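You operate a simulated robot arm through the tools that you are given. There is no shell and no other tool. Be economical: measure what you need, move in short steps, check, and stop when the job is done.

Carry out the task below with a simulated two-armed robot. There is one attempt and no reset: what you move stays moved.

Task
Screw the cap back on the sealant bottle. Take the pink blind on the top of the yellow table and put it away on the ledge of the pipe rack. Press the key eight two times. Take the red pipe and leave it on the deck of the lift table. Put one of the short filters from the shelf of the air bench on the silver blind. Put the green whip check on the shelf of the air bench. Put the 1 mm shim from the top of the white table on top of the grey small flange and the 2 mm shim on the blue blind. Turn the stand two knob to 30 mm. Any order will do. Set down upright: short filter.

Only the result counts: the job must be done as asked and must still hold three seconds after the hand-in. Knocking over, shifting, dropping, spilling or breaking anything else fails it. Lids that push on must go on centred and level and be pressed home; caps that screw on are set level and turned clockwise until they are tight.

Robot
Two 7-joint arms with fingered hands on one trunk, on a base that drives. Base frame: it is fixed to the floor where the robot stands at the start and does not move with it; the origin is under the middle of the robot, x ahead of it, y to its left, z up; the surface under the hand at the start is at about z = 850. Lengths are in mm, angles in rad, forces in N, time in s.
The left shoulder is at the start at [200, 135, 895], the right one opposite. Places, roughly: blue blind (10x10x1 cm) [900, 2200, 800]; deck of the lift table [-1400, -4300, 600]; green whip check (6x4x12 cm) [1200, 4600, 800]; key eight [-1400, -1100, 900]; ledge of the pipe rack (306x19 cm) [3920, 660, 700]; pink blind [500, -1250, 750]; red pipe (20x6x6 cm) [-1600, -200, 900]; sealant bottle [750, 0, 1000]; shelf of the air bench (84x18 cm) [880, 4660, 160]; short filter (8x8x9 cm) [1100, 4600, 200]; silver blind (10x10x1 cm) [600, 2300, 800]; small flange (9x9x8 cm) [700, 1900, 800]; stand two knob [1500, 1500, 600]. Payload 4 kg a hand.
The tool frame of a hand sits at the grasp point between the pads (the TCP): z along the fingers, y along the line on which they close. The tips reach 25 mm beyond it. Largest opening 88 mm; the body of the gripper starts 29 mm behind the TCP. The gripper is a hand of 4 fingers: y runs from the thumb to the fingers, the wrist lies at [-13, -106, -174] in the tool frame.
Orientation is that of the tool frame in the base frame, as [roll, pitch, yaw] about the fixed x, y, z axes, in that order (R = Rz(yaw) Ry(pitch) Rx(roll)). With the fingers straight down and the wrist toward the robot, the tool's x, y and z point along [0, 1, 0], [1, 0, 0] and [0, 0, -1] of the base frame.

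Tools
- The arms move only by the tool apply_moves. It takes "left_targets", "right_targets" or both (then of equal length, played together; a hand with none holds still); each is a list that holds one entry, the list of rows, each a list of 6 numbers: the shift along the tool's x, y, z in mm, then the turn, a rotation vector about the tool's x, y, z in rad. In form: [[[x, y, z, rx, ry, rz], ...]]. A call has 1 to 20 rows; each row is the pose to reach, as a shift and turn from the pose commanded when the call began, along the tool's axes at that moment. Each row takes 0.2 s and may step no farther than 50 mm and 0.15 rad from the row before; otherwise, the whole call is refused. A pose out of reach is approached as far as the arm can. The call stops where the force on the tool passes 40 N (or 10 N more than at its start, if that is more) or the arm is blocked; 0.2 s more then pass. In this call time passes only in rows, and 0.2 s behind the last. The reply holds the time, the measured pose of the TCP, the force on the tool along the base axes, the opening and the grip force, in the units named above and with some noise, with the torque about the TCP (base axes, N m) and any sound that the robot's microphone picked up.
- Cameras (640 x 400 px; columns grow to the right, rows downward): "scene" is now at [149, -1.1, 1512.4]; the picture's right is [0.10, -0.99, 0.00], its down [-0.73, -0.07, -0.68] and it looks along [0.68, 0.07, -0.73] (base axes); focal length 294 px, centre (320, 200). "left" rides on the left gripper at [-64, -83, -98] in its tool frame; the picture's right is [-0.62, -0.37, 0.69], its down [0.71, -0.63, 0.30] and it looks along [0.32, 0.68, 0.65] (tool axes); focal length 265 px, centre (320, 200). "right" rides on the right gripper at [64, -83, -98] in its tool frame; the picture's right is [-0.62, 0.37, -0.69], its down [-0.71, -0.63, 0.30] and it looks along [-0.32, 0.68, 0.65] (tool axes); focal length 265 px, centre (320, 200).
- capture(camera): a new picture of that camera. It takes no simulated time.
- lift_body(by): slides the trunk up (or, below 0, down) by that many mm; the arms and the scene camera ride with it, the base frame stays. It gives what a move gives, with no picture.
- base_move(legs): drives the robot by 1 to 6 legs, each [ahead, left, turn to the left] in mm, mm and rad, along the robot's own axes; the way and the turn of a leg run together, so that a leg with both is an arc; at most 1500 mm and 3.142 rad a leg. The arms and the cameras ride along, it lands a little off, and it stops where it bumps. It gives what a move gives.
- set_fingers(index, middle, ring, thumb_bend, thumb_turn, hand): sets how far each is bent, from 0 (flat) to 1 (curled in); at 0.3 the hand is open as for a grip, at 0.7 the pads meet at the TCP. One left out holds its place. A second passes; each finger stops where it meets its share of the squeeze, and holds until it gets a number again. It is the only way to open and close the hand. It gives what a move gives, with no picture; readings hold the bend of each and the force on the fingers (four entries, about 0 where the hand has none), thumb and palm. thumb_turn goes from beside the hand (0) to across from the fingers (1), as for a grip.
- head_to(pan, tilt): turns the head with the scene camera to pan (to the left, within 1.693 rad either way) and tilt (down, from -0.506 to 1.204), counted from straight ahead of the robot. It gives what a move gives.
- measure_at(camera, pixels): for up to 12 pixels [column, row] of the newest picture of that camera ("zoom" is the newest enlarged one), the place [x, y, z] in the base frame of the surface seen there, good to about 2 mm, but the place of the scene camera against the robot may be out by one fixed shift of up to 25 mm in any direction. It takes no simulated time.
- inspect(camera, box): a new picture of the part [left, top, right, bottom] of that camera's present view, enlarged. It takes no simulated time.
- hand_in(): hands the job in; it is judged then, once.

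Work in short steps. Measure before you move; look again where a grasp or a placing could have gone wrong, and mend it. You have 145 turns and 178 pictures in all, those below and enlarged ones among them. Open the grippers and draw the arms clear of the work before you hand the job in, unless the task says otherwise.

The tools are called after "Request:" as name(argument=value, ...) on one line, values as JSON. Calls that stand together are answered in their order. apply_moves: Moves the arms, as the interface text tells. Its arguments: {"type":"object","properties":{"left_targets":{"type":"array"},"right_targets":{"type":"array"}},"required":[]} The other tools are called the same way: lift_body (by) slides the trunk up or down; set_fingers (index, middle, ring, thumb_bend, thumb_turn, hand) moves the fingers one by one; base_move (legs) drives the base; head_to (pan, tilt) turns the head that bears the scene camera; capture (camera) takes a picture; measure_at (camera, pixels) gives the place of the surface under pixels of a picture; inspect (camera, box) takes an enlarged picture of a part of a camera's view; hand_in () hands the job in.

At the start:

```text
clock: 0.0
left_ee_pos: [584.1, 254.0, 1138.7]
left_tcp_rot: [3.142, 0.0, 1.57]
left_force: [-0.4, 0.3, 0.6]
left_moment: [0.03, 0.02, -0.04]
left_opening: 87.7
left_grasp_force: 0.0
left_shape: jaw
left_bend: [0.3, 0.3, 0.3, 0.3, 0.98]
left_finger forces: [0.1, 0.0, 0.0, 0.0, 0.0, 0.1]
right_ee_pos: [573.7, -166.8, 1138.3]
right_tcp_rot: [3.14, 0.0, 1.571]
right_force: [-0.1, -1.1, 0.8]
right_moment: [-0.01, -0.01, -0.02]
right_opening: 87.6
right_grasp_force: 0.1
right_shape: jaw
right_bend: [0.3, 0.3, 0.3, 0.3, 0.98]
right_finger forces: [0.0, 0.1, 0.0, 0.0, 0.1, 0.0]
trunk travel left (down, up): [-500.0, 270.0]
robot x, y, heading: [-1.8, 0.8, -0.004]
head pan, tilt: [0.101, 0.82]
```

scene: 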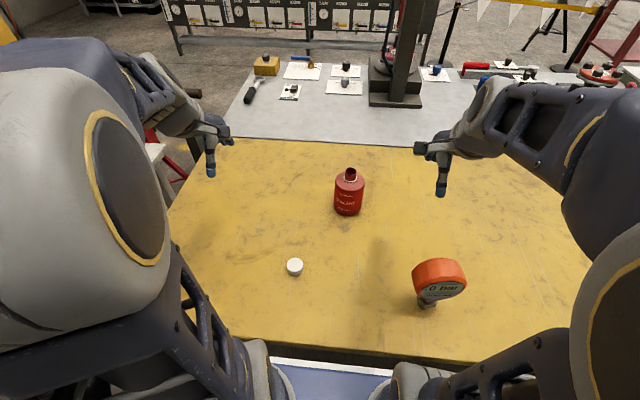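
right: 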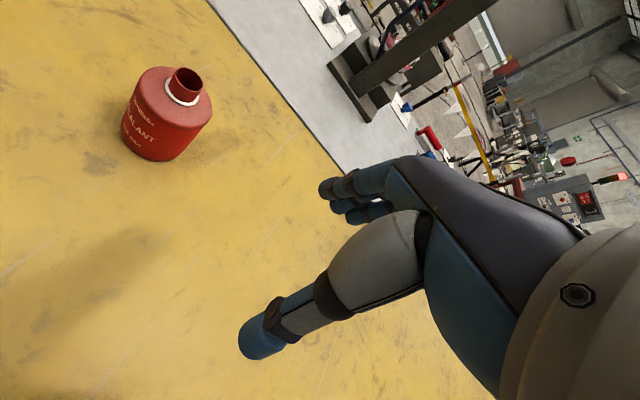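
left: 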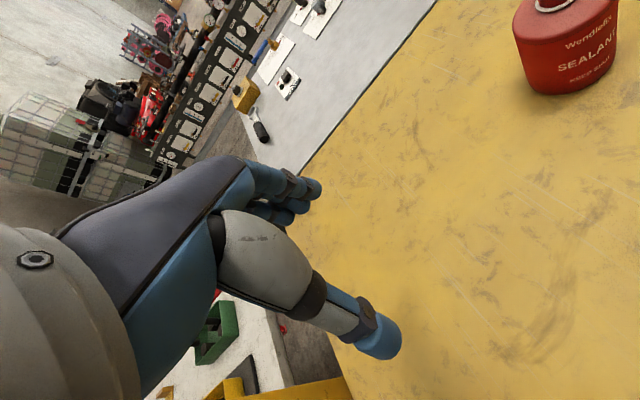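

The scene shows the bottle at about (349,195) with its neck at (351,174), and the white cap at (295,267). I measure them.

Request:
measure_at(camera="scene", pixels=[[295, 262], [295, 272], [288, 266], [302, 266], [351, 171], [351, 180], [349, 200], [348, 212], [336, 200], [363, 200], [310, 290], [440, 270]])

Request:
inspect(camera="scene", box=[260, 150, 400, 290])

Request:
measure_at(camera="right", pixels=[[185, 78], [183, 95], [165, 110], [150, 160], [60, 250], [170, 75], [200, 85]])

```text
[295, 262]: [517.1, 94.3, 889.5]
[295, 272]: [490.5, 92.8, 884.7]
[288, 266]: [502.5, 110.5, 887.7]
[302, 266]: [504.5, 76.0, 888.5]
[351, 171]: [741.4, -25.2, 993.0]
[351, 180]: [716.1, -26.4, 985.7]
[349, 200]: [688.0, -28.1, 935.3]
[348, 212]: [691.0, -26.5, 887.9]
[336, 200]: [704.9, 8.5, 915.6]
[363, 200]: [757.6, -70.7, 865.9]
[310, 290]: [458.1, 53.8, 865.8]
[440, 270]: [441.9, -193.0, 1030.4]
```

```text
2.86 times, centred on (330, 220) of scene
```

zoom: 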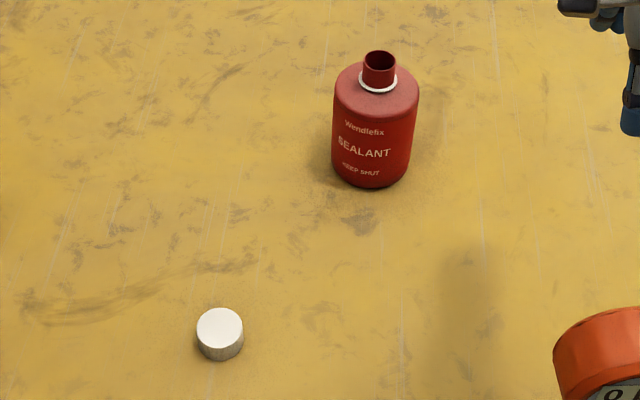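

```text
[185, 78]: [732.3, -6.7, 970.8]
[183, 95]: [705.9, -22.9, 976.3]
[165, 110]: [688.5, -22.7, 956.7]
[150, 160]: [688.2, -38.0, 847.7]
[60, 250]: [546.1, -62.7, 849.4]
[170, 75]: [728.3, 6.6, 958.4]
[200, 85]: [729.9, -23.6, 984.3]
```

The wrist camera gives a table height of 849 against 866 from the scene camera, so the scene z reads about 17 high. I back up 160 mm so that cap and bottle are in the reach band, then move the left hand over the cap.

Request:
base_move(legs=[[-160, 0, 0]])

```text
clock: 1.4
left_ee_pos: [422.9, 255.6, 1138.0]
left_tcp_rot: [-3.142, 0.0, 1.572]
left_force: [-0.3, 0.3, 1.1]
left_moment: [0.01, -0.01, 0.01]
left_opening: 87.4
left_grasp_force: 0.1
left_shape: jaw
left_bend: [0.3, 0.3, 0.3, 0.3, 0.98]
left_finger forces: [0.0, 0.0, 0.1, 0.1, 0.1, 0.0]
right_ee_pos: [412.9, -165.5, 1138.5]
right_tcp_rot: [3.141, 0.0, 1.572]
right_force: [0.3, -0.4, 0.5]
right_moment: [-0.01, -0.01, 0.04]
right_opening: 87.6
right_grasp_force: 0.1
right_shape: jaw
right_bend: [0.3, 0.3, 0.3, 0.3, 0.98]
right_finger forces: [0.1, 0.1, 0.0, 0.1, 0.0, 0.1]
trunk travel left (down, up): [-500.0, 270.0]
robot x, y, heading: [-160.2, -1.5, 0.007]
head pan, tilt: [0.101, 0.82]
```

The hand is at (423,256,1138). I move it so that its camera sees the cap.

Request:
apply_moves(left_targets=[[[-33, 6, 23, 0, 0, 0], [-65, 12, 46, 0, 0, 0], [-98, 18, 69, 0, 0, 0], [-130, 25, 92, 0, 0, 0], [-163, 31, 115, 0, 0, 0], [-195, 37, 138, 0, 0, 0]]])

Request:
capture(camera="left")

```text
clock: 2.8
left_ee_pos: [459.7, 57.9, 1003.3]
left_tcp_rot: [-3.141, -0.001, 1.573]
left_force: [-0.3, 0.2, 0.0]
left_moment: [-0.02, 0.0, 0.02]
left_opening: 87.6
left_grasp_force: 0.1
left_shape: jaw
left_bend: [0.3, 0.3, 0.3, 0.3, 0.98]
left_finger forces: [0.1, 0.1, 0.0, 0.1, 0.0, 0.1]
right_ee_pos: [413.6, -166.8, 1138.8]
right_tcp_rot: [3.141, 0.0, 1.572]
right_force: [0.4, 0.9, 0.0]
right_moment: [-0.01, -0.01, -0.04]
right_opening: 87.6
right_grasp_force: 0.1
right_shape: jaw
right_bend: [0.3, 0.3, 0.3, 0.3, 0.98]
right_finger forces: [0.1, 0.0, 0.0, 0.1, 0.0, 0.0]
trunk travel left (down, up): [-500.0, 270.0]
robot x, y, heading: [-164.6, 0.3, 0.011]
head pan, tilt: [0.101, 0.82]
```

```text
173 pictures are left
```

left: 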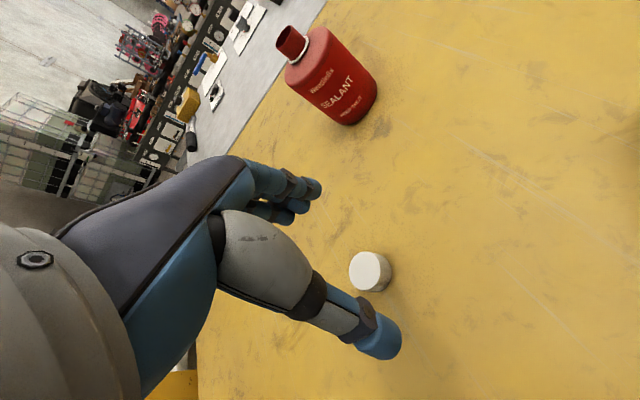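

The cap shows at (368,271) in the left picture and the neck at (292,45). I measure the cap edges and the neck.

Request:
measure_at(camera="left", pixels=[[364, 271], [352, 268], [375, 256], [378, 285], [362, 288], [389, 278], [291, 30], [280, 38], [303, 44], [293, 56], [425, 271]])

Request:
inspect(camera="left", box=[250, 0, 410, 100])

```text
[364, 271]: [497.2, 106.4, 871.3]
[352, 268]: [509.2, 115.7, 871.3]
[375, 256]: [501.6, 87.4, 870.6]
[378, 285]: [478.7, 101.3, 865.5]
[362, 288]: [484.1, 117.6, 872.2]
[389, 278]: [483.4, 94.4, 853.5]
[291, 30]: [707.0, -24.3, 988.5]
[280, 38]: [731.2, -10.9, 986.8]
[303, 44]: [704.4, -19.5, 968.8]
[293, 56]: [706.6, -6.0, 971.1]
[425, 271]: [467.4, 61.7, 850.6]
```

```text
4.00 times, centred on (330, 50) of left
```

zoom: 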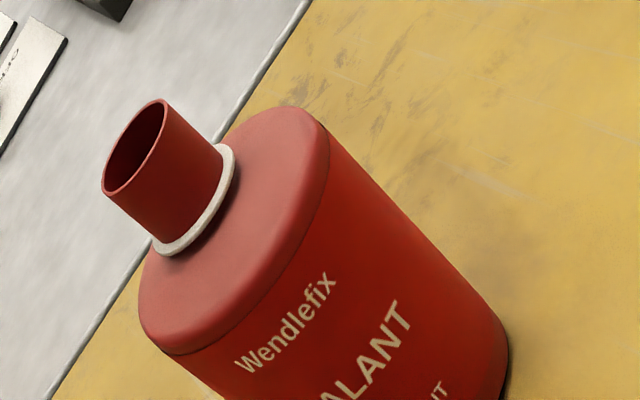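

I measure the neck rim in the zoom: left edge (103,190), right (165,102), near and far sides, and the ring.

Request:
measure_at(camera="zoom", pixels=[[104, 190], [115, 191], [166, 103], [150, 150], [148, 105], [106, 165], [190, 240], [232, 165], [165, 252], [220, 250], [300, 115], [150, 330]])

```text
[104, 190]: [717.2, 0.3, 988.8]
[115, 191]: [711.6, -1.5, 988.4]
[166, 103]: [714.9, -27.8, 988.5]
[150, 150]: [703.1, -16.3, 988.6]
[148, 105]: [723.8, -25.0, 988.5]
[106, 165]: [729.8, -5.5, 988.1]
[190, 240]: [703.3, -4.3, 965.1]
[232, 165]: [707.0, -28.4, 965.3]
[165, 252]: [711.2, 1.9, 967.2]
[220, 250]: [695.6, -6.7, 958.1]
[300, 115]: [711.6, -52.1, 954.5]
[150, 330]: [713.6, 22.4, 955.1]
```

The neck is centred at about (716.5,−13.8) with its rim at z 988.5, and the cap is centred at about (496,104) with its top at 871.5. I move above the cap and descend.

Request:
apply_moves(left_targets=[[[23, 18, 0, 0, 0, 0], [46, 36, 0, 0, 0, 0], [46, 36, 45, 0, 0, 0], [46, 36, 85, 0, 0, 0], [46, 36, 122, 0, 0, 0]]])

Request:
capture(camera="left")

```text
clock: 4.0
left_ee_pos: [493.8, 105.3, 878.9]
left_tcp_rot: [3.14, 0.0, 1.572]
left_force: [-1.8, 0.8, 0.5]
left_moment: [-0.03, 0.02, -0.02]
left_opening: 87.8
left_grasp_force: 0.1
left_shape: jaw
left_bend: [0.3, 0.3, 0.3, 0.3, 0.98]
left_finger forces: [0.1, 0.0, 0.0, 0.1, 0.0, 0.0]
right_ee_pos: [412.7, -165.7, 1139.2]
right_tcp_rot: [3.141, 0.0, 1.572]
right_force: [-0.3, 0.5, 0.1]
right_moment: [-0.01, 0.01, 0.04]
right_opening: 87.6
right_grasp_force: 0.1
right_shape: jaw
right_bend: [0.3, 0.3, 0.3, 0.3, 0.98]
right_finger forces: [0.0, 0.0, 0.0, 0.0, 0.1, 0.1]
trunk travel left (down, up): [-500.0, 270.0]
robot x, y, heading: [-159.7, -2.9, 0.003]
head pan, tilt: [0.101, 0.82]
```

```text
171 pictures are left
```

left: 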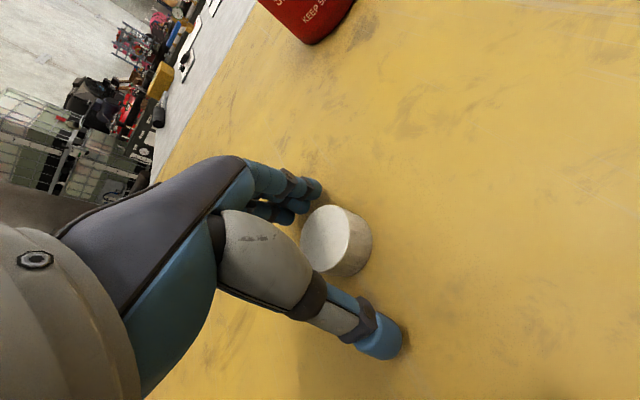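

The cap sits between thumb and fingers, so I close the hand.

Request:
set_fingers(hand="left", index=0.7, middle=0.7, ring=0.7, thumb_bend=0.7)

Request:
capture(camera="left")

```text
clock: 5.0
left_ee_pos: [493.7, 106.0, 879.5]
left_tcp_rot: [-3.14, -0.002, 1.573]
left_force: [-0.3, -0.6, -0.1]
left_moment: [0.01, 0.01, 0.01]
left_opening: 30.1
left_grasp_force: 11.8
left_shape: fingers
left_bend: [0.59, 0.63, 0.7, 0.55, 0.96]
left_finger forces: [6.3, 5.6, 0.1, 0.1, 12.2, 0.0]
right_ee_pos: [413.5, -166.5, 1139.0]
right_tcp_rot: [3.141, -0.001, 1.572]
right_force: [0.3, 0.2, -0.4]
right_moment: [-0.01, -0.01, 0.01]
right_opening: 87.6
right_grasp_force: 0.1
right_shape: jaw
right_bend: [0.3, 0.3, 0.3, 0.3, 0.98]
right_finger forces: [0.0, 0.1, 0.1, 0.0, 0.0, 0.0]
trunk travel left (down, up): [-500.0, 270.0]
robot x, y, heading: [-157.8, -1.9, 0.0]
head pan, tilt: [0.101, 0.82]
```

```text
170 pictures are left
```

left: 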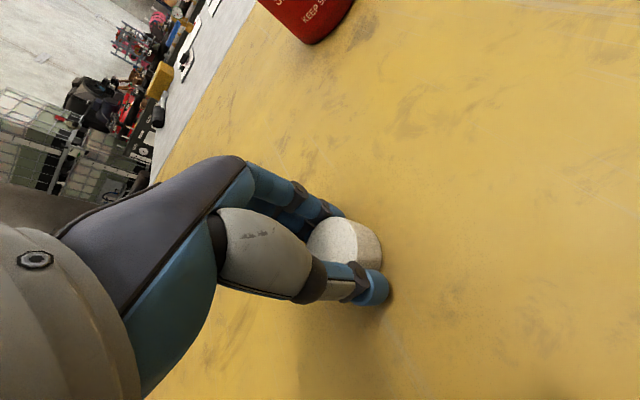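

Grip 12 N by index, middle and thumb. I lift, carry the cap toward the bottle, and look at how it sits in the hand.

Request:
apply_moves(left_targets=[[[0, 0, -45, 0, 0, 0], [0, 0, -90, 0, 0, 0], [0, 0, -135, 0, 0, 0], [0, 0, -175, 0, 0, 0], [-20, 40, -175, 0, 0, 0], [-40, 80, -175, 0, 0, 0], [-60, 120, -175, 0, 0, 0]]])

Request:
inspect(camera="left", box=[260, 180, 420, 320])

Request:
measure_at(camera="zoom", pixels=[[310, 200], [350, 150], [370, 190], [385, 150], [290, 180], [330, 230], [350, 250], [380, 220]])

```text
clock: 6.6
left_ee_pos: [614.6, 49.2, 1057.2]
left_tcp_rot: [-3.141, 0.0, 1.574]
left_force: [-0.8, -0.3, -0.6]
left_moment: [-0.02, 0.01, 0.03]
left_opening: 30.0
left_grasp_force: 12.4
left_shape: fingers
left_bend: [0.59, 0.63, 0.7, 0.55, 0.96]
left_finger forces: [6.3, 5.7, 0.0, 0.0, 12.1, 0.1]
right_ee_pos: [413.6, -166.8, 1139.1]
right_tcp_rot: [3.141, 0.001, 1.573]
right_force: [-0.4, 0.1, 0.0]
right_moment: [-0.01, 0.01, -0.01]
right_opening: 87.4
right_grasp_force: 0.0
right_shape: jaw
right_bend: [0.3, 0.3, 0.3, 0.3, 0.98]
right_finger forces: [0.0, 0.0, 0.0, 0.1, 0.0, 0.0]
trunk travel left (down, up): [-500.0, 270.0]
robot x, y, heading: [-163.5, 0.6, 0.004]
head pan, tilt: [0.101, 0.82]
```

```text
2.86 times, centred on (340, 250) of left
```

zoom: 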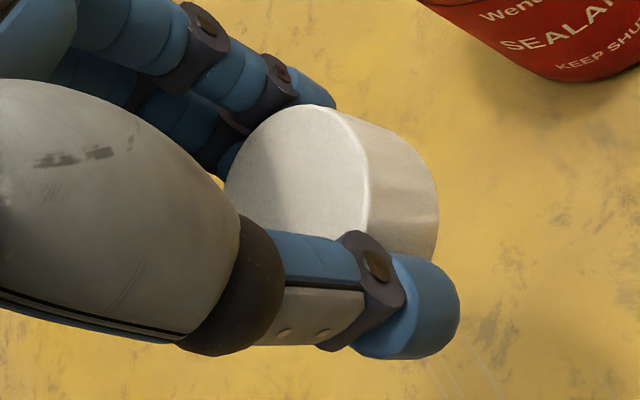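

```text
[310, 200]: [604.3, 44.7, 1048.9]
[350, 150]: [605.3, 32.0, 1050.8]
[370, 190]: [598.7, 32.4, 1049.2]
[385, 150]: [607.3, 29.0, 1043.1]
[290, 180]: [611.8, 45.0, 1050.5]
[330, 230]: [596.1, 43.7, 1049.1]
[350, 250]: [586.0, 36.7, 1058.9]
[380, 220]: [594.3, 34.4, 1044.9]
```

The top disc spans about (225,190) to (370,170) in the zoom. I measure its edge points.

Request:
measure_at(camera="zoom", pixels=[[320, 108], [345, 130], [362, 165], [366, 200], [358, 226], [230, 185], [245, 150], [280, 118], [240, 205], [300, 228], [300, 110], [260, 215]])

```text
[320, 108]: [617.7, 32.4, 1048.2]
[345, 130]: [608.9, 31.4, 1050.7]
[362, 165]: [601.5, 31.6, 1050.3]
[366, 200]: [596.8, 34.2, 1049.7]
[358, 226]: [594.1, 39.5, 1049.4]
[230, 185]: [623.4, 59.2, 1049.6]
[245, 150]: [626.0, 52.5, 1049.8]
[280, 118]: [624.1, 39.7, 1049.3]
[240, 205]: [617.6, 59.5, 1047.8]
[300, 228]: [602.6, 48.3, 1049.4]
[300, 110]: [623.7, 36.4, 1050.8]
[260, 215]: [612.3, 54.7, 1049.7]
```

The cap is centred at about (609.7,47.5), 5 mm behind the TCP. I carry it above the neck with a gap of about 20 mm and check.

Request:
apply_moves(left_targets=[[[-20, 36, 0, 0, 0, 0], [-40, 72, 0, 0, 0, 0], [-61, 107, 0, 0, 0, 0], [-61, 107, 17, 0, 0, 0]]])

Request:
capture(camera="left")

Request:
inspect(camera="left", box=[280, 180, 440, 320])

Request:
inspect(camera="right", box=[0, 0, 320, 200])

```text
clock: 7.6
left_ee_pos: [722.3, -13.0, 1037.0]
left_tcp_rot: [-3.141, 0.001, 1.573]
left_force: [1.0, 0.2, 0.0]
left_moment: [0.02, 0.0, 0.01]
left_opening: 30.1
left_grasp_force: 12.2
left_shape: fingers
left_bend: [0.59, 0.63, 0.7, 0.55, 0.96]
left_finger forces: [6.5, 5.6, 0.0, 0.0, 12.1, 0.0]
right_ee_pos: [413.4, -165.9, 1138.7]
right_tcp_rot: [-3.141, 0.0, 1.572]
right_force: [0.0, -0.6, 0.3]
right_moment: [-0.03, -0.01, 0.01]
right_opening: 87.8
right_grasp_force: 0.1
right_shape: jaw
right_bend: [0.3, 0.3, 0.3, 0.3, 0.98]
right_finger forces: [0.0, 0.1, 0.0, 0.0, 0.1, 0.0]
trunk travel left (down, up): [-500.0, 270.0]
robot x, y, heading: [-163.5, -0.4, 0.003]
head pan, tilt: [0.101, 0.82]
```

```text
168 pictures are left
```

left: 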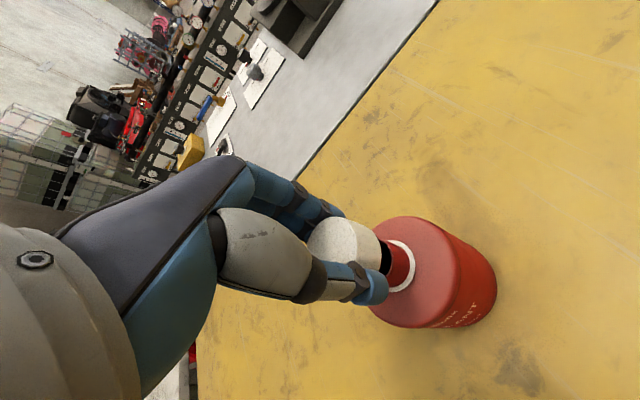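

```text
2.86 times, centred on (360, 250) of left
```

zoom: 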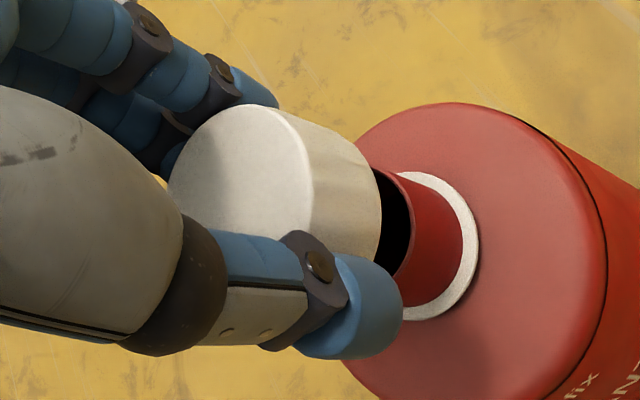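

```text
2.00 times, centred on (160, 100) of right
```

zoom: 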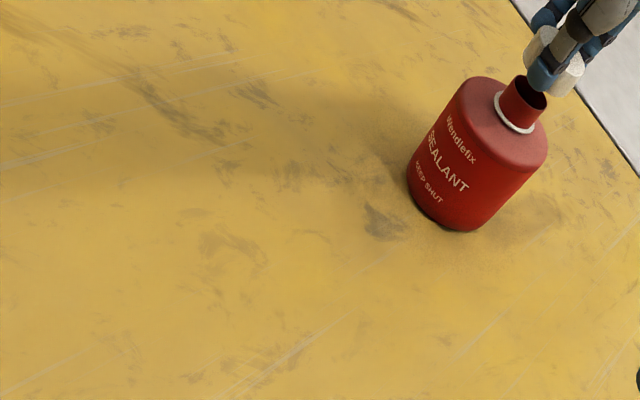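

Cap hovers over the neck. I measure cap-top edge and ring in the left picture to compare the axes.

Request:
measure_at(camera="left", pixels=[[343.5, 218], [352, 228], [355.5, 241], [356, 255], [308.5, 246.5], [315, 233], [327, 222], [414, 262], [404, 244], [402, 288], [389, 243], [391.5, 257]])

```text
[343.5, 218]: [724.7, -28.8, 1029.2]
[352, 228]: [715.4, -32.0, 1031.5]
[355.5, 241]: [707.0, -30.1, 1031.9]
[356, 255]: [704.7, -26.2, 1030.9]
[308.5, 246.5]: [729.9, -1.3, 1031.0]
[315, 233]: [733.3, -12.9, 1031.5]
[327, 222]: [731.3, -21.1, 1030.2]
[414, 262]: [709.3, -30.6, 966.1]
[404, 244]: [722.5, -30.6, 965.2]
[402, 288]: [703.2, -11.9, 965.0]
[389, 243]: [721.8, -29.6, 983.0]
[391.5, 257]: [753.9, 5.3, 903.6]
```

The cap axis matches the neck within about 1 mm. I pre-turn the hand anticlockwise by 0.75 rad about the cap axis so it has room to screw, and lower the cap gently onto the neck.

Request:
apply_moves(left_targets=[[[0.8, -0.3, 0, 0, 0, -0.15], [1.5, -0.7, 0, 0, 0, -0.3], [2.2, -1.3, 0, 0, 0, -0.45], [2.75, -1.9, 0, 0, 0, -0.6], [3.2, -2.6, 0, 0, 0, -0.75], [3.2, -2.6, 8, 0, 0, -0.75], [3.2, -2.6, 14, 0, 0, -0.75], [3.2, -2.6, 18, 0, 0, -0.75], [3.2, -2.6, 20, 0, 0, -0.75]]])

Request:
inspect(camera="left", box=[280, 180, 440, 320])

Request:
inspect(camera="right", box=[160, 0, 320, 100])

```text
clock: 9.6
left_ee_pos: [719.8, -11.0, 1015.7]
left_tcp_rot: [3.141, 0.002, 2.323]
left_force: [0.9, -0.2, -0.3]
left_moment: [0.0, 0.01, -0.04]
left_opening: 29.9
left_grasp_force: 12.2
left_shape: fingers
left_bend: [0.59, 0.63, 0.7, 0.55, 0.96]
left_finger forces: [6.4, 5.6, 0.0, 0.1, 12.0, 0.0]
right_ee_pos: [412.8, -166.5, 1138.7]
right_tcp_rot: [3.141, 0.0, 1.572]
right_force: [-0.1, 0.4, 0.2]
right_moment: [-0.01, -0.02, 0.01]
right_opening: 87.7
right_grasp_force: 0.2
right_shape: jaw
right_bend: [0.3, 0.3, 0.3, 0.3, 0.98]
right_finger forces: [0.0, 0.0, 0.1, 0.0, 0.0, 0.1]
trunk travel left (down, up): [-500.0, 270.0]
robot x, y, heading: [-158.8, -5.9, 0.004]
head pan, tilt: [0.101, 0.82]
```

```text
2.86 times, centred on (360, 250) of left
```

zoom: 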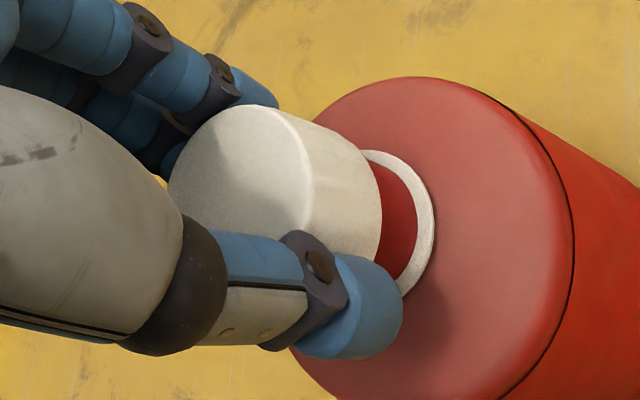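

```text
4.00 times, centred on (240, 50) of right
```

zoom: 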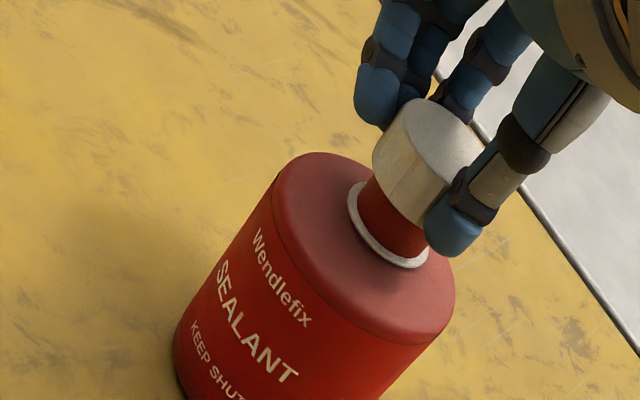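

No contact force yet; the right picture shows cap and neck in line. I lower further in small steps.

Request:
apply_moves(left_targets=[[[0, 0, 1.5, 0, 0, 0], [0, 0, 3, 0, 0, 0], [0, 0, 4.5, 0, 0, 0], [0, 0, 4.5, 0, 0, 0]]])

Request:
inspect(camera="right", box=[160, 0, 320, 100])

```text
clock: 10.6
left_ee_pos: [720.5, -10.3, 1011.0]
left_tcp_rot: [-3.141, 0.0, 2.323]
left_force: [-0.4, -0.4, -0.8]
left_moment: [-0.01, 0.01, 0.01]
left_opening: 30.1
left_grasp_force: 12.1
left_shape: fingers
left_bend: [0.59, 0.63, 0.7, 0.55, 0.96]
left_finger forces: [6.4, 5.7, 0.1, 0.1, 12.0, 0.1]
right_ee_pos: [413.1, -166.0, 1138.6]
right_tcp_rot: [3.141, 0.001, 1.572]
right_force: [-0.4, 0.1, -0.2]
right_moment: [-0.01, 0.02, 0.01]
right_opening: 87.5
right_grasp_force: 0.0
right_shape: jaw
right_bend: [0.3, 0.3, 0.3, 0.3, 0.98]
right_finger forces: [0.2, 0.0, 0.0, 0.0, 0.1, 0.0]
trunk travel left (down, up): [-500.0, 270.0]
robot x, y, heading: [-158.7, 3.5, -0.003]
head pan, tilt: [0.101, 0.82]
```

```text
4.00 times, centred on (240, 50) of right
```

zoom: 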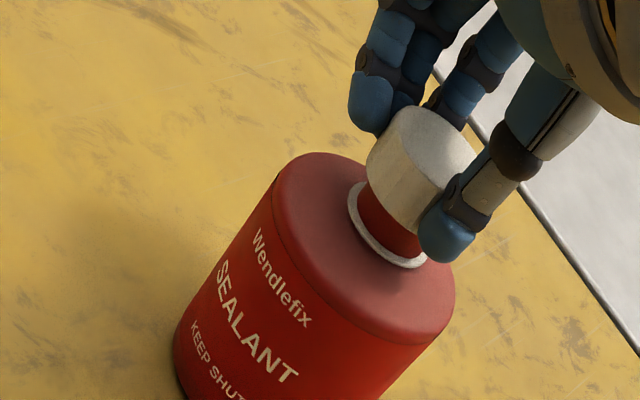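

The cap now overlaps the neck freely. I continue down to find the contact.

Request:
apply_moves(left_targets=[[[0, 0, 2, 0, 0, 0], [0, 0, 4, 0, 0, 0], [0, 0, 6, 0, 0, 0], [0, 0, 6, 0, 0, 0]]])

```text
clock: 11.6
left_ee_pos: [719.2, -9.7, 1005.7]
left_tcp_rot: [3.141, 0.001, 2.321]
left_force: [-0.8, 1.3, -0.3]
left_moment: [0.01, -0.01, 0.0]
left_opening: 30.0
left_grasp_force: 12.3
left_shape: fingers
left_bend: [0.59, 0.63, 0.7, 0.55, 0.96]
left_finger forces: [6.4, 5.6, 0.0, 0.0, 12.0, 0.0]
right_ee_pos: [413.6, -166.0, 1138.8]
right_tcp_rot: [-3.141, -0.001, 1.573]
right_force: [0.2, 0.4, 0.3]
right_moment: [0.01, 0.0, -0.03]
right_opening: 87.4
right_grasp_force: 0.0
right_shape: jaw
right_bend: [0.3, 0.3, 0.3, 0.3, 0.98]
right_finger forces: [0.1, 0.0, 0.1, 0.0, 0.0, 0.0]
trunk travel left (down, up): [-500.0, 270.0]
robot x, y, heading: [-158.2, 0.2, 0.003]
head pan, tilt: [0.101, 0.82]
```

Still free; the cap bottom should be about 10 mm above the ring. I go on.

Request:
apply_moves(left_targets=[[[0, 0, 1.5, 0, 0, 0], [0, 0, 3, 0, 0, 0], [0, 0, 4.5, 0, 0, 0], [0, 0, 6, 0, 0, 0], [0, 0, 7, 0, 0, 0], [0, 0, 8, 0, 0, 0], [0, 0, 9, 0, 0, 0]]])

Request:
inspect(camera="right", box=[160, 0, 320, 100])

```text
clock: 13.2
left_ee_pos: [721.1, -9.7, 998.2]
left_tcp_rot: [3.138, 0.004, 2.322]
left_force: [2.3, -2.5, 9.8]
left_moment: [-0.09, 0.0, -0.04]
left_opening: 29.8
left_grasp_force: 13.5
left_shape: fingers
left_bend: [0.59, 0.63, 0.7, 0.55, 0.95]
left_finger forces: [6.7, 5.3, 0.1, 0.0, 14.0, 0.1]
right_ee_pos: [413.2, -166.2, 1139.5]
right_tcp_rot: [3.141, 0.001, 1.572]
right_force: [0.5, 0.4, -0.4]
right_moment: [-0.03, -0.03, -0.04]
right_opening: 87.6
right_grasp_force: 0.1
right_shape: jaw
right_bend: [0.3, 0.3, 0.3, 0.3, 0.98]
right_finger forces: [0.1, 0.1, 0.1, 0.0, 0.0, 0.0]
trunk travel left (down, up): [-500.0, 270.0]
robot x, y, heading: [-162.2, 0.9, 0.003]
head pan, tilt: [0.101, 0.82]
```

```text
4.00 times, centred on (240, 50) of right
```

zoom: 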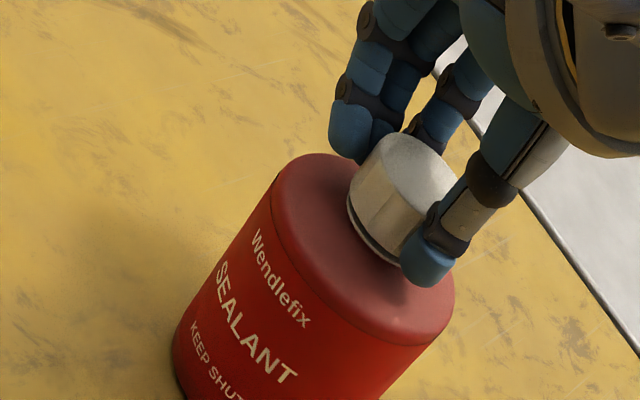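

The cap meets the thread/ring at z 998 with 10 N. I now turn it clockwise about its axis.

Request:
apply_moves(left_targets=[[[-0.8, 0.2, 0, 0, 0, 0.15], [-1.7, 0.3, 0, 0, 0, 0.3], [-2.5, 0.2, 0.2, 0, 0, 0.45], [-3.35, 0, 0.2, 0, 0, 0.6], [-4.1, -0.3, 0.4, 0, 0, 0.75], [-4.9, -0.7, 0.4, 0, 0, 0.9], [-5.5, -1.2, 0.6, 0, 0, 1.05], [-6.1, -1.9, 0.6, 0, 0, 1.2], [-6.6, -2.6, 0.8, 0, 0, 1.35], [-7, -3.3, 0.8, 0, 0, 1.5]]])

Request:
inspect(camera="right", box=[160, 0, 320, 100])

```text
clock: 15.4
left_ee_pos: [722.3, -18.9, 996.0]
left_tcp_rot: [3.14, 0.001, 0.821]
left_force: [3.6, 4.8, 15.8]
left_moment: [0.12, -0.02, 0.0]
left_opening: 29.8
left_grasp_force: 14.6
left_shape: fingers
left_bend: [0.6, 0.63, 0.7, 0.56, 0.96]
left_finger forces: [6.8, 8.0, 0.0, 0.0, 14.8, 0.1]
right_ee_pos: [413.0, -165.8, 1138.9]
right_tcp_rot: [3.141, 0.0, 1.572]
right_force: [0.4, 0.5, -0.1]
right_moment: [0.01, 0.01, 0.0]
right_opening: 87.6
right_grasp_force: 0.0
right_shape: jaw
right_bend: [0.3, 0.3, 0.3, 0.3, 0.98]
right_finger forces: [0.1, 0.0, 0.0, 0.1, 0.0, 0.0]
trunk travel left (down, up): [-500.0, 270.0]
robot x, y, heading: [-160.5, 1.3, -0.002]
head pan, tilt: [0.101, 0.82]
```

```text
4.00 times, centred on (240, 50) of right
```

zoom: 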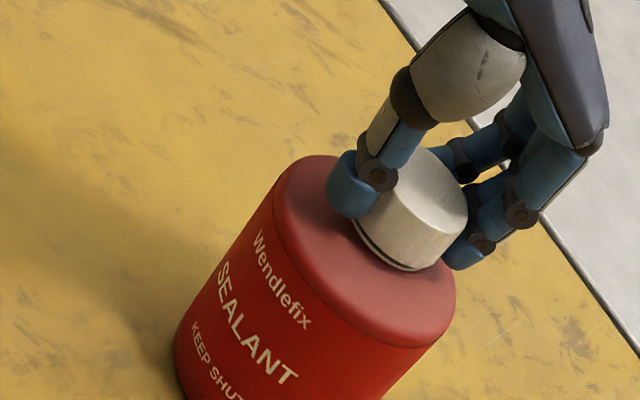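

The cap sank about 2 mm and the bottle did not turn. I keep turning clockwise.

Request:
apply_moves(left_targets=[[[-0.8, 0.2, 0, 0, 0, 0.15], [-1.7, 0.3, 0, 0, 0, 0.3], [-2.5, 0.2, 0.2, 0, 0, 0.45], [-3.35, 0, 0.2, 0, 0, 0.6], [-4.1, -0.3, 0.4, 0, 0, 0.75], [-4.9, -0.7, 0.4, 0, 0, 0.9], [-5.5, -1.2, 0.6, 0, 0, 1.05], [-6.1, -1.9, 0.6, 0, 0, 1.2]]])

Request:
inspect(camera="right", box=[160, 0, 320, 100])

```text
clock: 17.2
left_ee_pos: [661.1, -1.7, 985.7]
left_tcp_rot: [3.141, 0.0, -0.379]
left_force: [0.2, 0.9, 0.1]
left_moment: [0.0, 0.03, 0.02]
left_opening: 19.9
left_grasp_force: 14.3
left_shape: fingers
left_bend: [0.65, 0.65, 0.67, 0.59, 0.95]
left_finger forces: [3.6, 10.4, 3.4, 0.0, 10.9, 0.0]
left hand out of reach, approached as far as the arm can: row 5, 6, 7, 8
right_ee_pos: [412.6, -166.2, 1138.0]
right_tcp_rot: [3.14, 0.0, 1.573]
right_force: [-0.4, 0.2, -0.2]
right_moment: [-0.01, 0.02, -0.01]
right_opening: 87.5
right_grasp_force: 0.1
right_shape: jaw
right_bend: [0.3, 0.3, 0.3, 0.3, 0.98]
right_finger forces: [0.0, 0.0, 0.0, 0.1, 0.0, 0.0]
trunk travel left (down, up): [-500.0, 270.0]
robot x, y, heading: [-161.3, -2.4, 0.004]
head pan, tilt: [0.101, 0.82]
```

```text
4.00 times, centred on (240, 50) of right
```

zoom: 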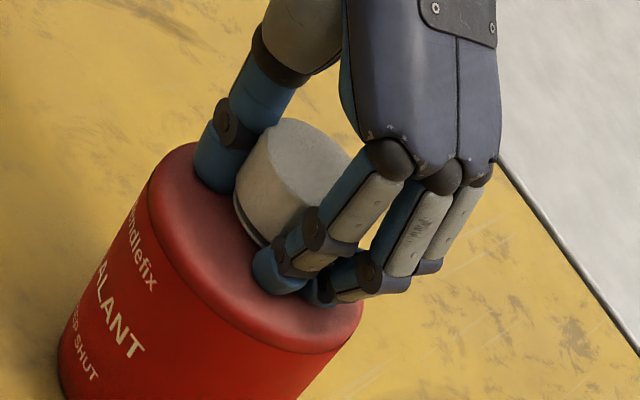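

The arm ran out of reach and drew the bottle about 55 mm toward the robot; it still stands. I open the fingers, lift and look.

Request:
set_fingers(hand="left", index=0.3, middle=0.3, ring=0.3, thumb_bend=0.3)

Request:
apply_moves(left_targets=[[[0, 0, -30, 0, 0, 0], [0, 0, -70, 0, 0, 0], [0, 0, -110, 0, 0, 0]]])

Request:
capture(camera="right")

Request:
inspect(camera="right", box=[120, 0, 280, 100])

Request:
capture(camera="left")

```text
clock: 18.2
left_ee_pos: [660.6, -1.4, 985.6]
left_tcp_rot: [3.141, 0.0, -0.377]
left_force: [-0.4, 0.4, 0.0]
left_moment: [0.0, 0.0, 0.01]
left_opening: 84.7
left_grasp_force: 0.1
left_shape: fingers
left_bend: [0.3, 0.3, 0.3, 0.3, 0.97]
left_finger forces: [0.1, 0.1, 0.0, 0.0, 0.1, 0.1]
right_ee_pos: [412.8, -166.2, 1139.1]
right_tcp_rot: [-3.141, 0.0, 1.572]
right_force: [-0.6, 0.5, 0.9]
right_moment: [0.02, 0.02, 0.0]
right_opening: 87.6
right_grasp_force: 0.1
right_shape: jaw
right_bend: [0.3, 0.3, 0.3, 0.3, 0.98]
right_finger forces: [0.0, 0.1, 0.0, 0.0, 0.1, 0.1]
trunk travel left (down, up): [-500.0, 270.0]
robot x, y, heading: [-159.1, -0.6, -0.003]
head pan, tilt: [0.101, 0.82]
```

```text
clock: 19.0
left_ee_pos: [637.8, 5.3, 1081.7]
left_tcp_rot: [3.14, 0.003, -0.378]
left_force: [-0.3, 0.0, 0.5]
left_moment: [-0.02, 0.05, 0.01]
left_opening: 84.3
left_grasp_force: 0.0
left_shape: fingers
left_bend: [0.3, 0.3, 0.3, 0.3, 0.97]
left_finger forces: [0.0, 0.1, 0.0, 0.1, 0.0, 0.0]
left hand out of reach, approached as far as the arm can: row 1, 2, 3
right_ee_pos: [414.2, -166.9, 1138.6]
right_tcp_rot: [-3.142, 0.0, 1.573]
right_force: [1.1, 0.7, -0.6]
right_moment: [0.01, 0.0, -0.02]
right_opening: 87.8
right_grasp_force: 0.0
right_shape: jaw
right_bend: [0.3, 0.3, 0.3, 0.3, 0.98]
right_finger forces: [0.0, 0.0, 0.0, 0.0, 0.0, 0.1]
trunk travel left (down, up): [-500.0, 270.0]
robot x, y, heading: [-158.1, 1.8, 0.008]
head pan, tilt: [0.101, 0.82]
```

```text
159 pictures are left
```

right: 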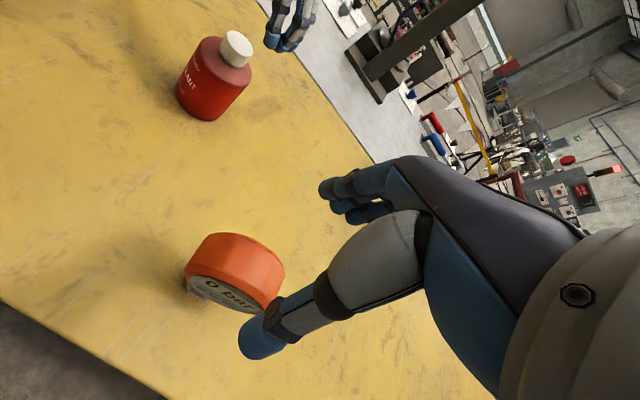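

```text
4.00 times, centred on (200, 50) of right
```

zoom: 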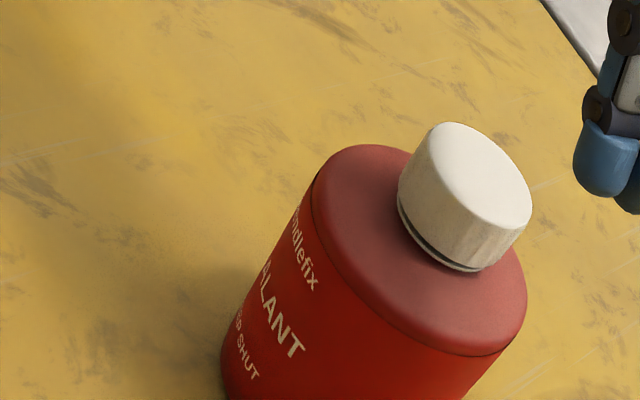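

```text
157 pictures are left
```

left: 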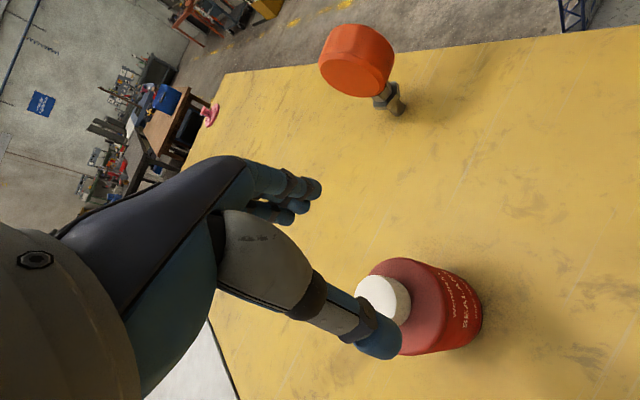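

The cap sits level on the neck, with a thin dark line under it. I measure its top for another bite.

Request:
measure_at(camera="zoom", pixels=[[437, 126], [415, 160], [425, 180], [455, 210], [490, 225], [525, 215], [528, 185], [500, 150], [465, 130], [400, 205], [470, 268], [440, 250]])

```text
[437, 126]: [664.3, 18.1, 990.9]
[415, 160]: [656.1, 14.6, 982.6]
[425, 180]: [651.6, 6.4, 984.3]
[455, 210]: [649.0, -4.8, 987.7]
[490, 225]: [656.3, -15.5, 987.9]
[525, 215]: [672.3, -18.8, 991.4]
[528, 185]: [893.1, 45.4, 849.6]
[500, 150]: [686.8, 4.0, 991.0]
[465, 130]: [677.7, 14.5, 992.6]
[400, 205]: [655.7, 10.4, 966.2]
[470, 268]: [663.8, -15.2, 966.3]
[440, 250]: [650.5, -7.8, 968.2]
```

The cap is centred at about (668.5,−0.5), top at 991. I swing the left hand back 2.55 rad anticlockwise at height.

Request:
apply_moves(left_targets=[[[0, 0, -10, 0, 0, -0.15], [0, 0, -10, 0, 0, -0.3], [0, 0, -10, 0, 0, -0.45], [0, 0, -10, 0, 0, -0.6], [0, 0, -10, 0, 0, -0.75], [0, 0, -10, 0, 0, -0.9], [0, 0, -10, 0, 0, -1.05], [0, 0, -10, 0, 0, -1.2], [0, 0, -10, 0, 0, -1.35], [0, 0, -10, 0, 0, -1.5], [0, 0, -10, 0, 0, -1.65], [0, 0, -10, 0, 0, -1.8], [0, 0, -10, 0, 0, -1.95], [0, 0, -10, 0, 0, -2.1], [0, 0, -10, 0, 0, -2.25], [0, 0, -10, 0, 0, -2.4], [0, 0, -10, 0, 0, -2.55]]])

Request:
capture(camera="left")

```text
clock: 22.6
left_ee_pos: [723.6, -35.0, 1128.2]
left_tcp_rot: [-3.141, 0.0, 2.174]
left_force: [0.3, -0.4, 0.8]
left_moment: [0.0, -0.01, -0.01]
left_opening: 84.4
left_grasp_force: 0.0
left_shape: fingers
left_bend: [0.3, 0.3, 0.3, 0.3, 0.98]
left_finger forces: [0.0, 0.0, 0.0, 0.0, 0.0, 0.0]
left hand out of reach, approached as far as the arm can: row 1, 2, 3, 4, 5, 6, 7, 8, 9, 10, 11, 12, 13, 14, 15, 16, 17
right_ee_pos: [413.6, -165.7, 1139.5]
right_tcp_rot: [3.14, 0.0, 1.575]
right_force: [0.3, 0.9, 0.0]
right_moment: [0.0, -0.03, 0.0]
right_opening: 87.5
right_grasp_force: 0.1
right_shape: jaw
right_bend: [0.3, 0.3, 0.3, 0.3, 0.98]
right_finger forces: [0.0, 0.1, 0.1, 0.0, 0.1, 0.0]
trunk travel left (down, up): [-500.0, 270.0]
robot x, y, heading: [-163.2, -1.9, 0.001]
head pan, tilt: [0.101, 0.82]
```

```text
156 pictures are left
```

left: 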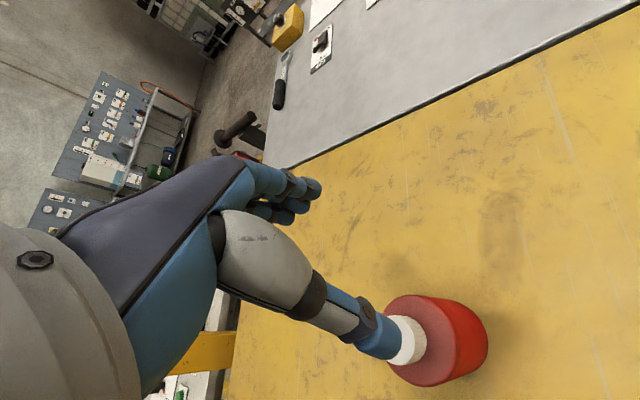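

I draw the hand back 50 mm and drive 90 mm ahead so that the bottle lies comfortably within reach for turning.

Request:
apply_moves(left_targets=[[[15, -20, 0, 0, 0, 0], [28, -41, 0, 0, 0, 0], [58, -73, 0, 0, 0, 0]]])

Request:
base_move(legs=[[90, 0, 0]])

Request:
capture(camera="left")

Request:
inspect(camera="right", box=[40, 0, 240, 125])

```text
clock: 23.4
left_ee_pos: [705.3, -46.4, 1158.8]
left_tcp_rot: [-3.141, -0.001, 2.174]
left_force: [0.3, 0.3, -0.7]
left_moment: [0.01, 0.02, 0.0]
left_opening: 84.3
left_grasp_force: 0.1
left_shape: fingers
left_bend: [0.3, 0.3, 0.3, 0.3, 0.98]
left_finger forces: [0.0, 0.1, 0.1, 0.0, 0.1, 0.1]
left hand out of reach, approached as far as the arm can: row 1, 2, 3
right_ee_pos: [412.5, -166.0, 1138.7]
right_tcp_rot: [3.141, 0.0, 1.572]
right_force: [-0.7, 0.3, 0.4]
right_moment: [-0.02, 0.03, 0.02]
right_opening: 87.8
right_grasp_force: 0.0
right_shape: jaw
right_bend: [0.3, 0.3, 0.3, 0.3, 0.98]
right_finger forces: [0.0, 0.0, 0.1, 0.0, 0.1, 0.1]
trunk travel left (down, up): [-500.0, 270.0]
robot x, y, heading: [-160.4, -1.6, 0.001]
head pan, tilt: [0.101, 0.82]
```

```text
clock: 24.5
left_ee_pos: [796.7, -48.2, 1158.4]
left_tcp_rot: [-3.14, -0.003, 2.172]
left_force: [0.7, -1.1, 0.1]
left_moment: [0.01, 0.01, -0.01]
left_opening: 84.8
left_grasp_force: 0.1
left_shape: fingers
left_bend: [0.3, 0.3, 0.3, 0.3, 0.98]
left_finger forces: [0.0, 0.0, 0.1, 0.1, 0.0, 0.0]
right_ee_pos: [503.8, -167.5, 1138.5]
right_tcp_rot: [-3.141, 0.001, 1.571]
right_force: [0.0, 0.5, 0.5]
right_moment: [0.01, 0.0, 0.02]
right_opening: 87.7
right_grasp_force: 0.0
right_shape: jaw
right_bend: [0.3, 0.3, 0.3, 0.3, 0.98]
right_finger forces: [0.0, 0.0, 0.1, 0.1, 0.0, 0.1]
trunk travel left (down, up): [-500.0, 270.0]
robot x, y, heading: [-71.8, 0.7, -0.001]
head pan, tilt: [0.101, 0.82]
```

```text
155 pictures are left
```

left: 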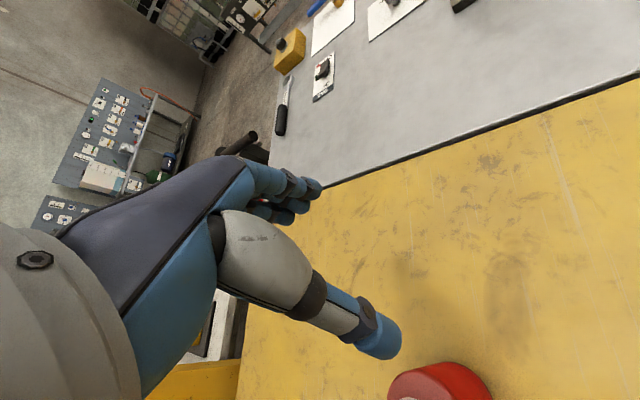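

```text
3.20 times, centred on (140, 62) of right
```

zoom: 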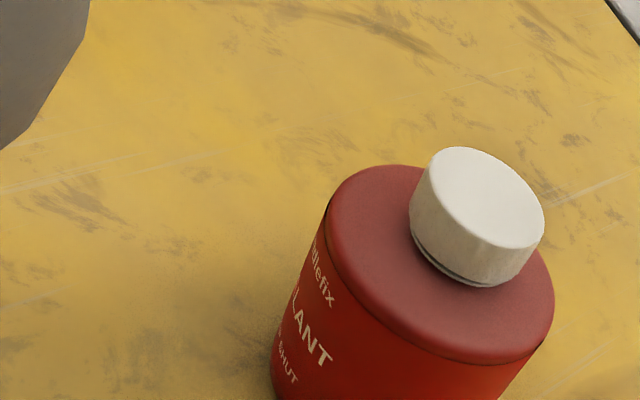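

The hand is at (797,−48,1158). I issue a null move to see where the commanded pose now is.

Request:
apply_moves(left_targets=[[[0, 0, -5, 0, 0, 0], [0, 0, -5, 0, 0, 0], [0, 0, -5, 0, 0, 0]]])

Request:
measure_at(camera="zoom", pixels=[[440, 155], [470, 150], [510, 175], [540, 215], [525, 245], [490, 245], [450, 220], [425, 185], [415, 240], [460, 280], [490, 285]])

```text
clock: 25.3
left_ee_pos: [795.4, -48.5, 1164.1]
left_tcp_rot: [-3.139, 0.0, 2.174]
left_force: [0.3, -0.4, 0.0]
left_moment: [0.04, -0.01, -0.02]
left_opening: 84.5
left_grasp_force: 0.1
left_shape: fingers
left_bend: [0.3, 0.3, 0.3, 0.3, 0.98]
left_finger forces: [0.1, 0.0, 0.0, 0.0, 0.0, 0.0]
right_ee_pos: [504.3, -166.7, 1138.8]
right_tcp_rot: [3.141, -0.001, 1.571]
right_force: [0.3, -1.0, -0.4]
right_moment: [-0.01, -0.01, -0.04]
right_opening: 87.8
right_grasp_force: 0.1
right_shape: jaw
right_bend: [0.3, 0.3, 0.3, 0.3, 0.98]
right_finger forces: [0.0, 0.0, 0.0, 0.0, 0.1, 0.0]
trunk travel left (down, up): [-500.0, 270.0]
robot x, y, heading: [-71.6, 0.2, -0.001]
head pan, tilt: [0.101, 0.82]
```

```text
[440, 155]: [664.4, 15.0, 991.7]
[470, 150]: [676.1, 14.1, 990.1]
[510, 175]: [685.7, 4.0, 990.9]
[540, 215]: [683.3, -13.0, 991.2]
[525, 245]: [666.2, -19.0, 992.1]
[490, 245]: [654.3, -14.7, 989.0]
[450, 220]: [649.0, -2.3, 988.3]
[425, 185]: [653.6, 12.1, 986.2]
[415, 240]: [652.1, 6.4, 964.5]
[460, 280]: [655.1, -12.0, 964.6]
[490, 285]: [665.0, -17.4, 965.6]
```

The commanded pose now matches. The cap is at (668,−1.5), top 991. I move above it and descend around it.

Request:
apply_moves(left_targets=[[[37, -24.4, 10, 0, 0, 0], [74, -48.8, 20, 0, 0, 0], [111, -73.3, 30, 0, 0, 0], [111, -73.3, 75, 0, 0, 0], [111, -73.3, 120, 0, 0, 0], [111, -73.3, 120, 0, 0, 0]]])

Request:
capture(camera="left")

```text
clock: 26.7
left_ee_pos: [815.0, -61.3, 1106.2]
left_tcp_rot: [-3.14, -0.001, 2.174]
left_force: [-0.9, 0.6, 1.6]
left_moment: [0.03, 0.02, 0.02]
left_opening: 84.7
left_grasp_force: 0.2
left_shape: fingers
left_bend: [0.3, 0.3, 0.3, 0.3, 0.98]
left_finger forces: [0.1, 0.0, 0.0, 0.1, 0.1, 0.1]
left hand out of reach, approached as far as the arm can: row 1, 2, 3, 4, 5, 6
right_ee_pos: [504.0, -167.2, 1139.5]
right_tcp_rot: [3.141, 0.0, 1.569]
right_force: [0.0, -0.9, -0.3]
right_moment: [0.01, 0.04, 0.01]
right_opening: 87.7
right_grasp_force: 0.0
right_shape: jaw
right_bend: [0.3, 0.3, 0.3, 0.3, 0.98]
right_finger forces: [0.0, 0.1, 0.0, 0.1, 0.0, 0.1]
trunk travel left (down, up): [-500.0, 270.0]
robot x, y, heading: [-69.1, -1.5, -0.004]
head pan, tilt: [0.101, 0.82]
```

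```text
153 pictures are left
```

left: 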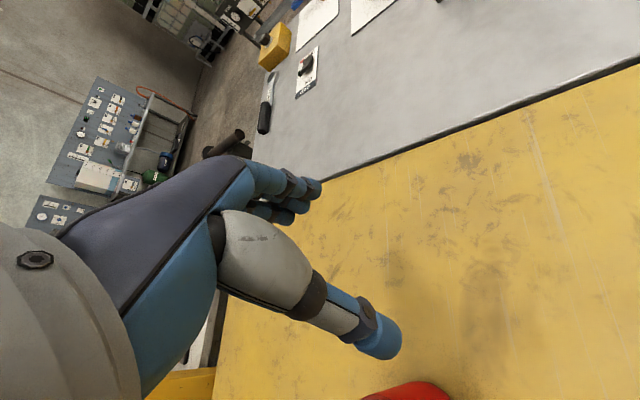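

At this close range that wrist angle isn't reachable; it worked with the bottle about 880 mm ahead. I drive back 140 mm.

Request:
base_move(legs=[[-140, 0, 0]])

Request:
apply_moves(left_targets=[[[0, 0, -2, 0, 0, 0]]])

Request:
capture(camera="left")

```text
clock: 28.1
left_ee_pos: [672.1, -60.0, 1106.3]
left_tcp_rot: [-3.14, -0.002, 2.176]
left_force: [0.2, 0.4, -0.1]
left_moment: [-0.01, -0.01, -0.02]
left_opening: 84.7
left_grasp_force: 0.0
left_shape: fingers
left_bend: [0.3, 0.3, 0.3, 0.3, 0.98]
left_finger forces: [0.0, 0.0, 0.0, 0.0, 0.0, 0.1]
right_ee_pos: [362.9, -165.6, 1138.5]
right_tcp_rot: [-3.141, 0.0, 1.575]
right_force: [-0.1, -0.5, -0.6]
right_moment: [0.04, 0.0, -0.01]
right_opening: 87.6
right_grasp_force: 0.2
right_shape: jaw
right_bend: [0.3, 0.3, 0.3, 0.3, 0.98]
right_finger forces: [0.1, 0.0, 0.1, 0.0, 0.1, 0.1]
trunk travel left (down, up): [-500.0, 270.0]
robot x, y, heading: [-210.6, 3.6, -0.001]
head pan, tilt: [0.101, 0.82]
```

```text
clock: 28.5
left_ee_pos: [673.7, -60.0, 1108.6]
left_tcp_rot: [-3.141, -0.004, 2.176]
left_force: [0.5, 0.9, -0.8]
left_moment: [0.0, 0.01, -0.03]
left_opening: 84.4
left_grasp_force: 0.0
left_shape: fingers
left_bend: [0.3, 0.3, 0.3, 0.3, 0.98]
left_finger forces: [0.0, 0.0, 0.0, 0.0, 0.0, 0.0]
right_ee_pos: [363.4, -165.8, 1139.4]
right_tcp_rot: [3.141, 0.0, 1.574]
right_force: [0.0, 0.2, -0.2]
right_moment: [-0.02, 0.02, 0.03]
right_opening: 87.7
right_grasp_force: 0.0
right_shape: jaw
right_bend: [0.3, 0.3, 0.3, 0.3, 0.98]
right_finger forces: [0.0, 0.1, 0.0, 0.0, 0.0, 0.0]
trunk travel left (down, up): [-500.0, 270.0]
robot x, y, heading: [-211.3, 0.6, 0.007]
head pan, tilt: [0.101, 0.82]
```

```text
152 pictures are left
```

left: 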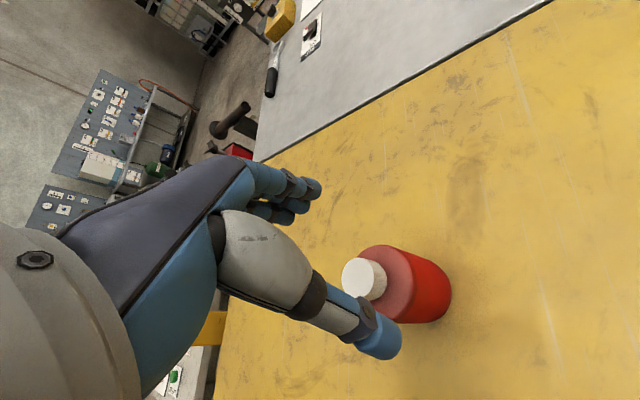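

I measure the cap top edge in this left picture at (343–385, 257–300).

Request:
measure_at(camera="left", pixels=[[343, 276], [348, 265], [358, 260], [370, 264], [375, 280], [370, 294], [360, 296], [350, 290]])

```text
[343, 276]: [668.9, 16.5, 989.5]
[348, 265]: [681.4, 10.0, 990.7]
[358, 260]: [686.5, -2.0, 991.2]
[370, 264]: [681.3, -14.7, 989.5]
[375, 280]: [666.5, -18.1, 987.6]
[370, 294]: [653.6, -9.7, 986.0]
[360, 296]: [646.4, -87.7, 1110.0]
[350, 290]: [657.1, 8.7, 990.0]
```

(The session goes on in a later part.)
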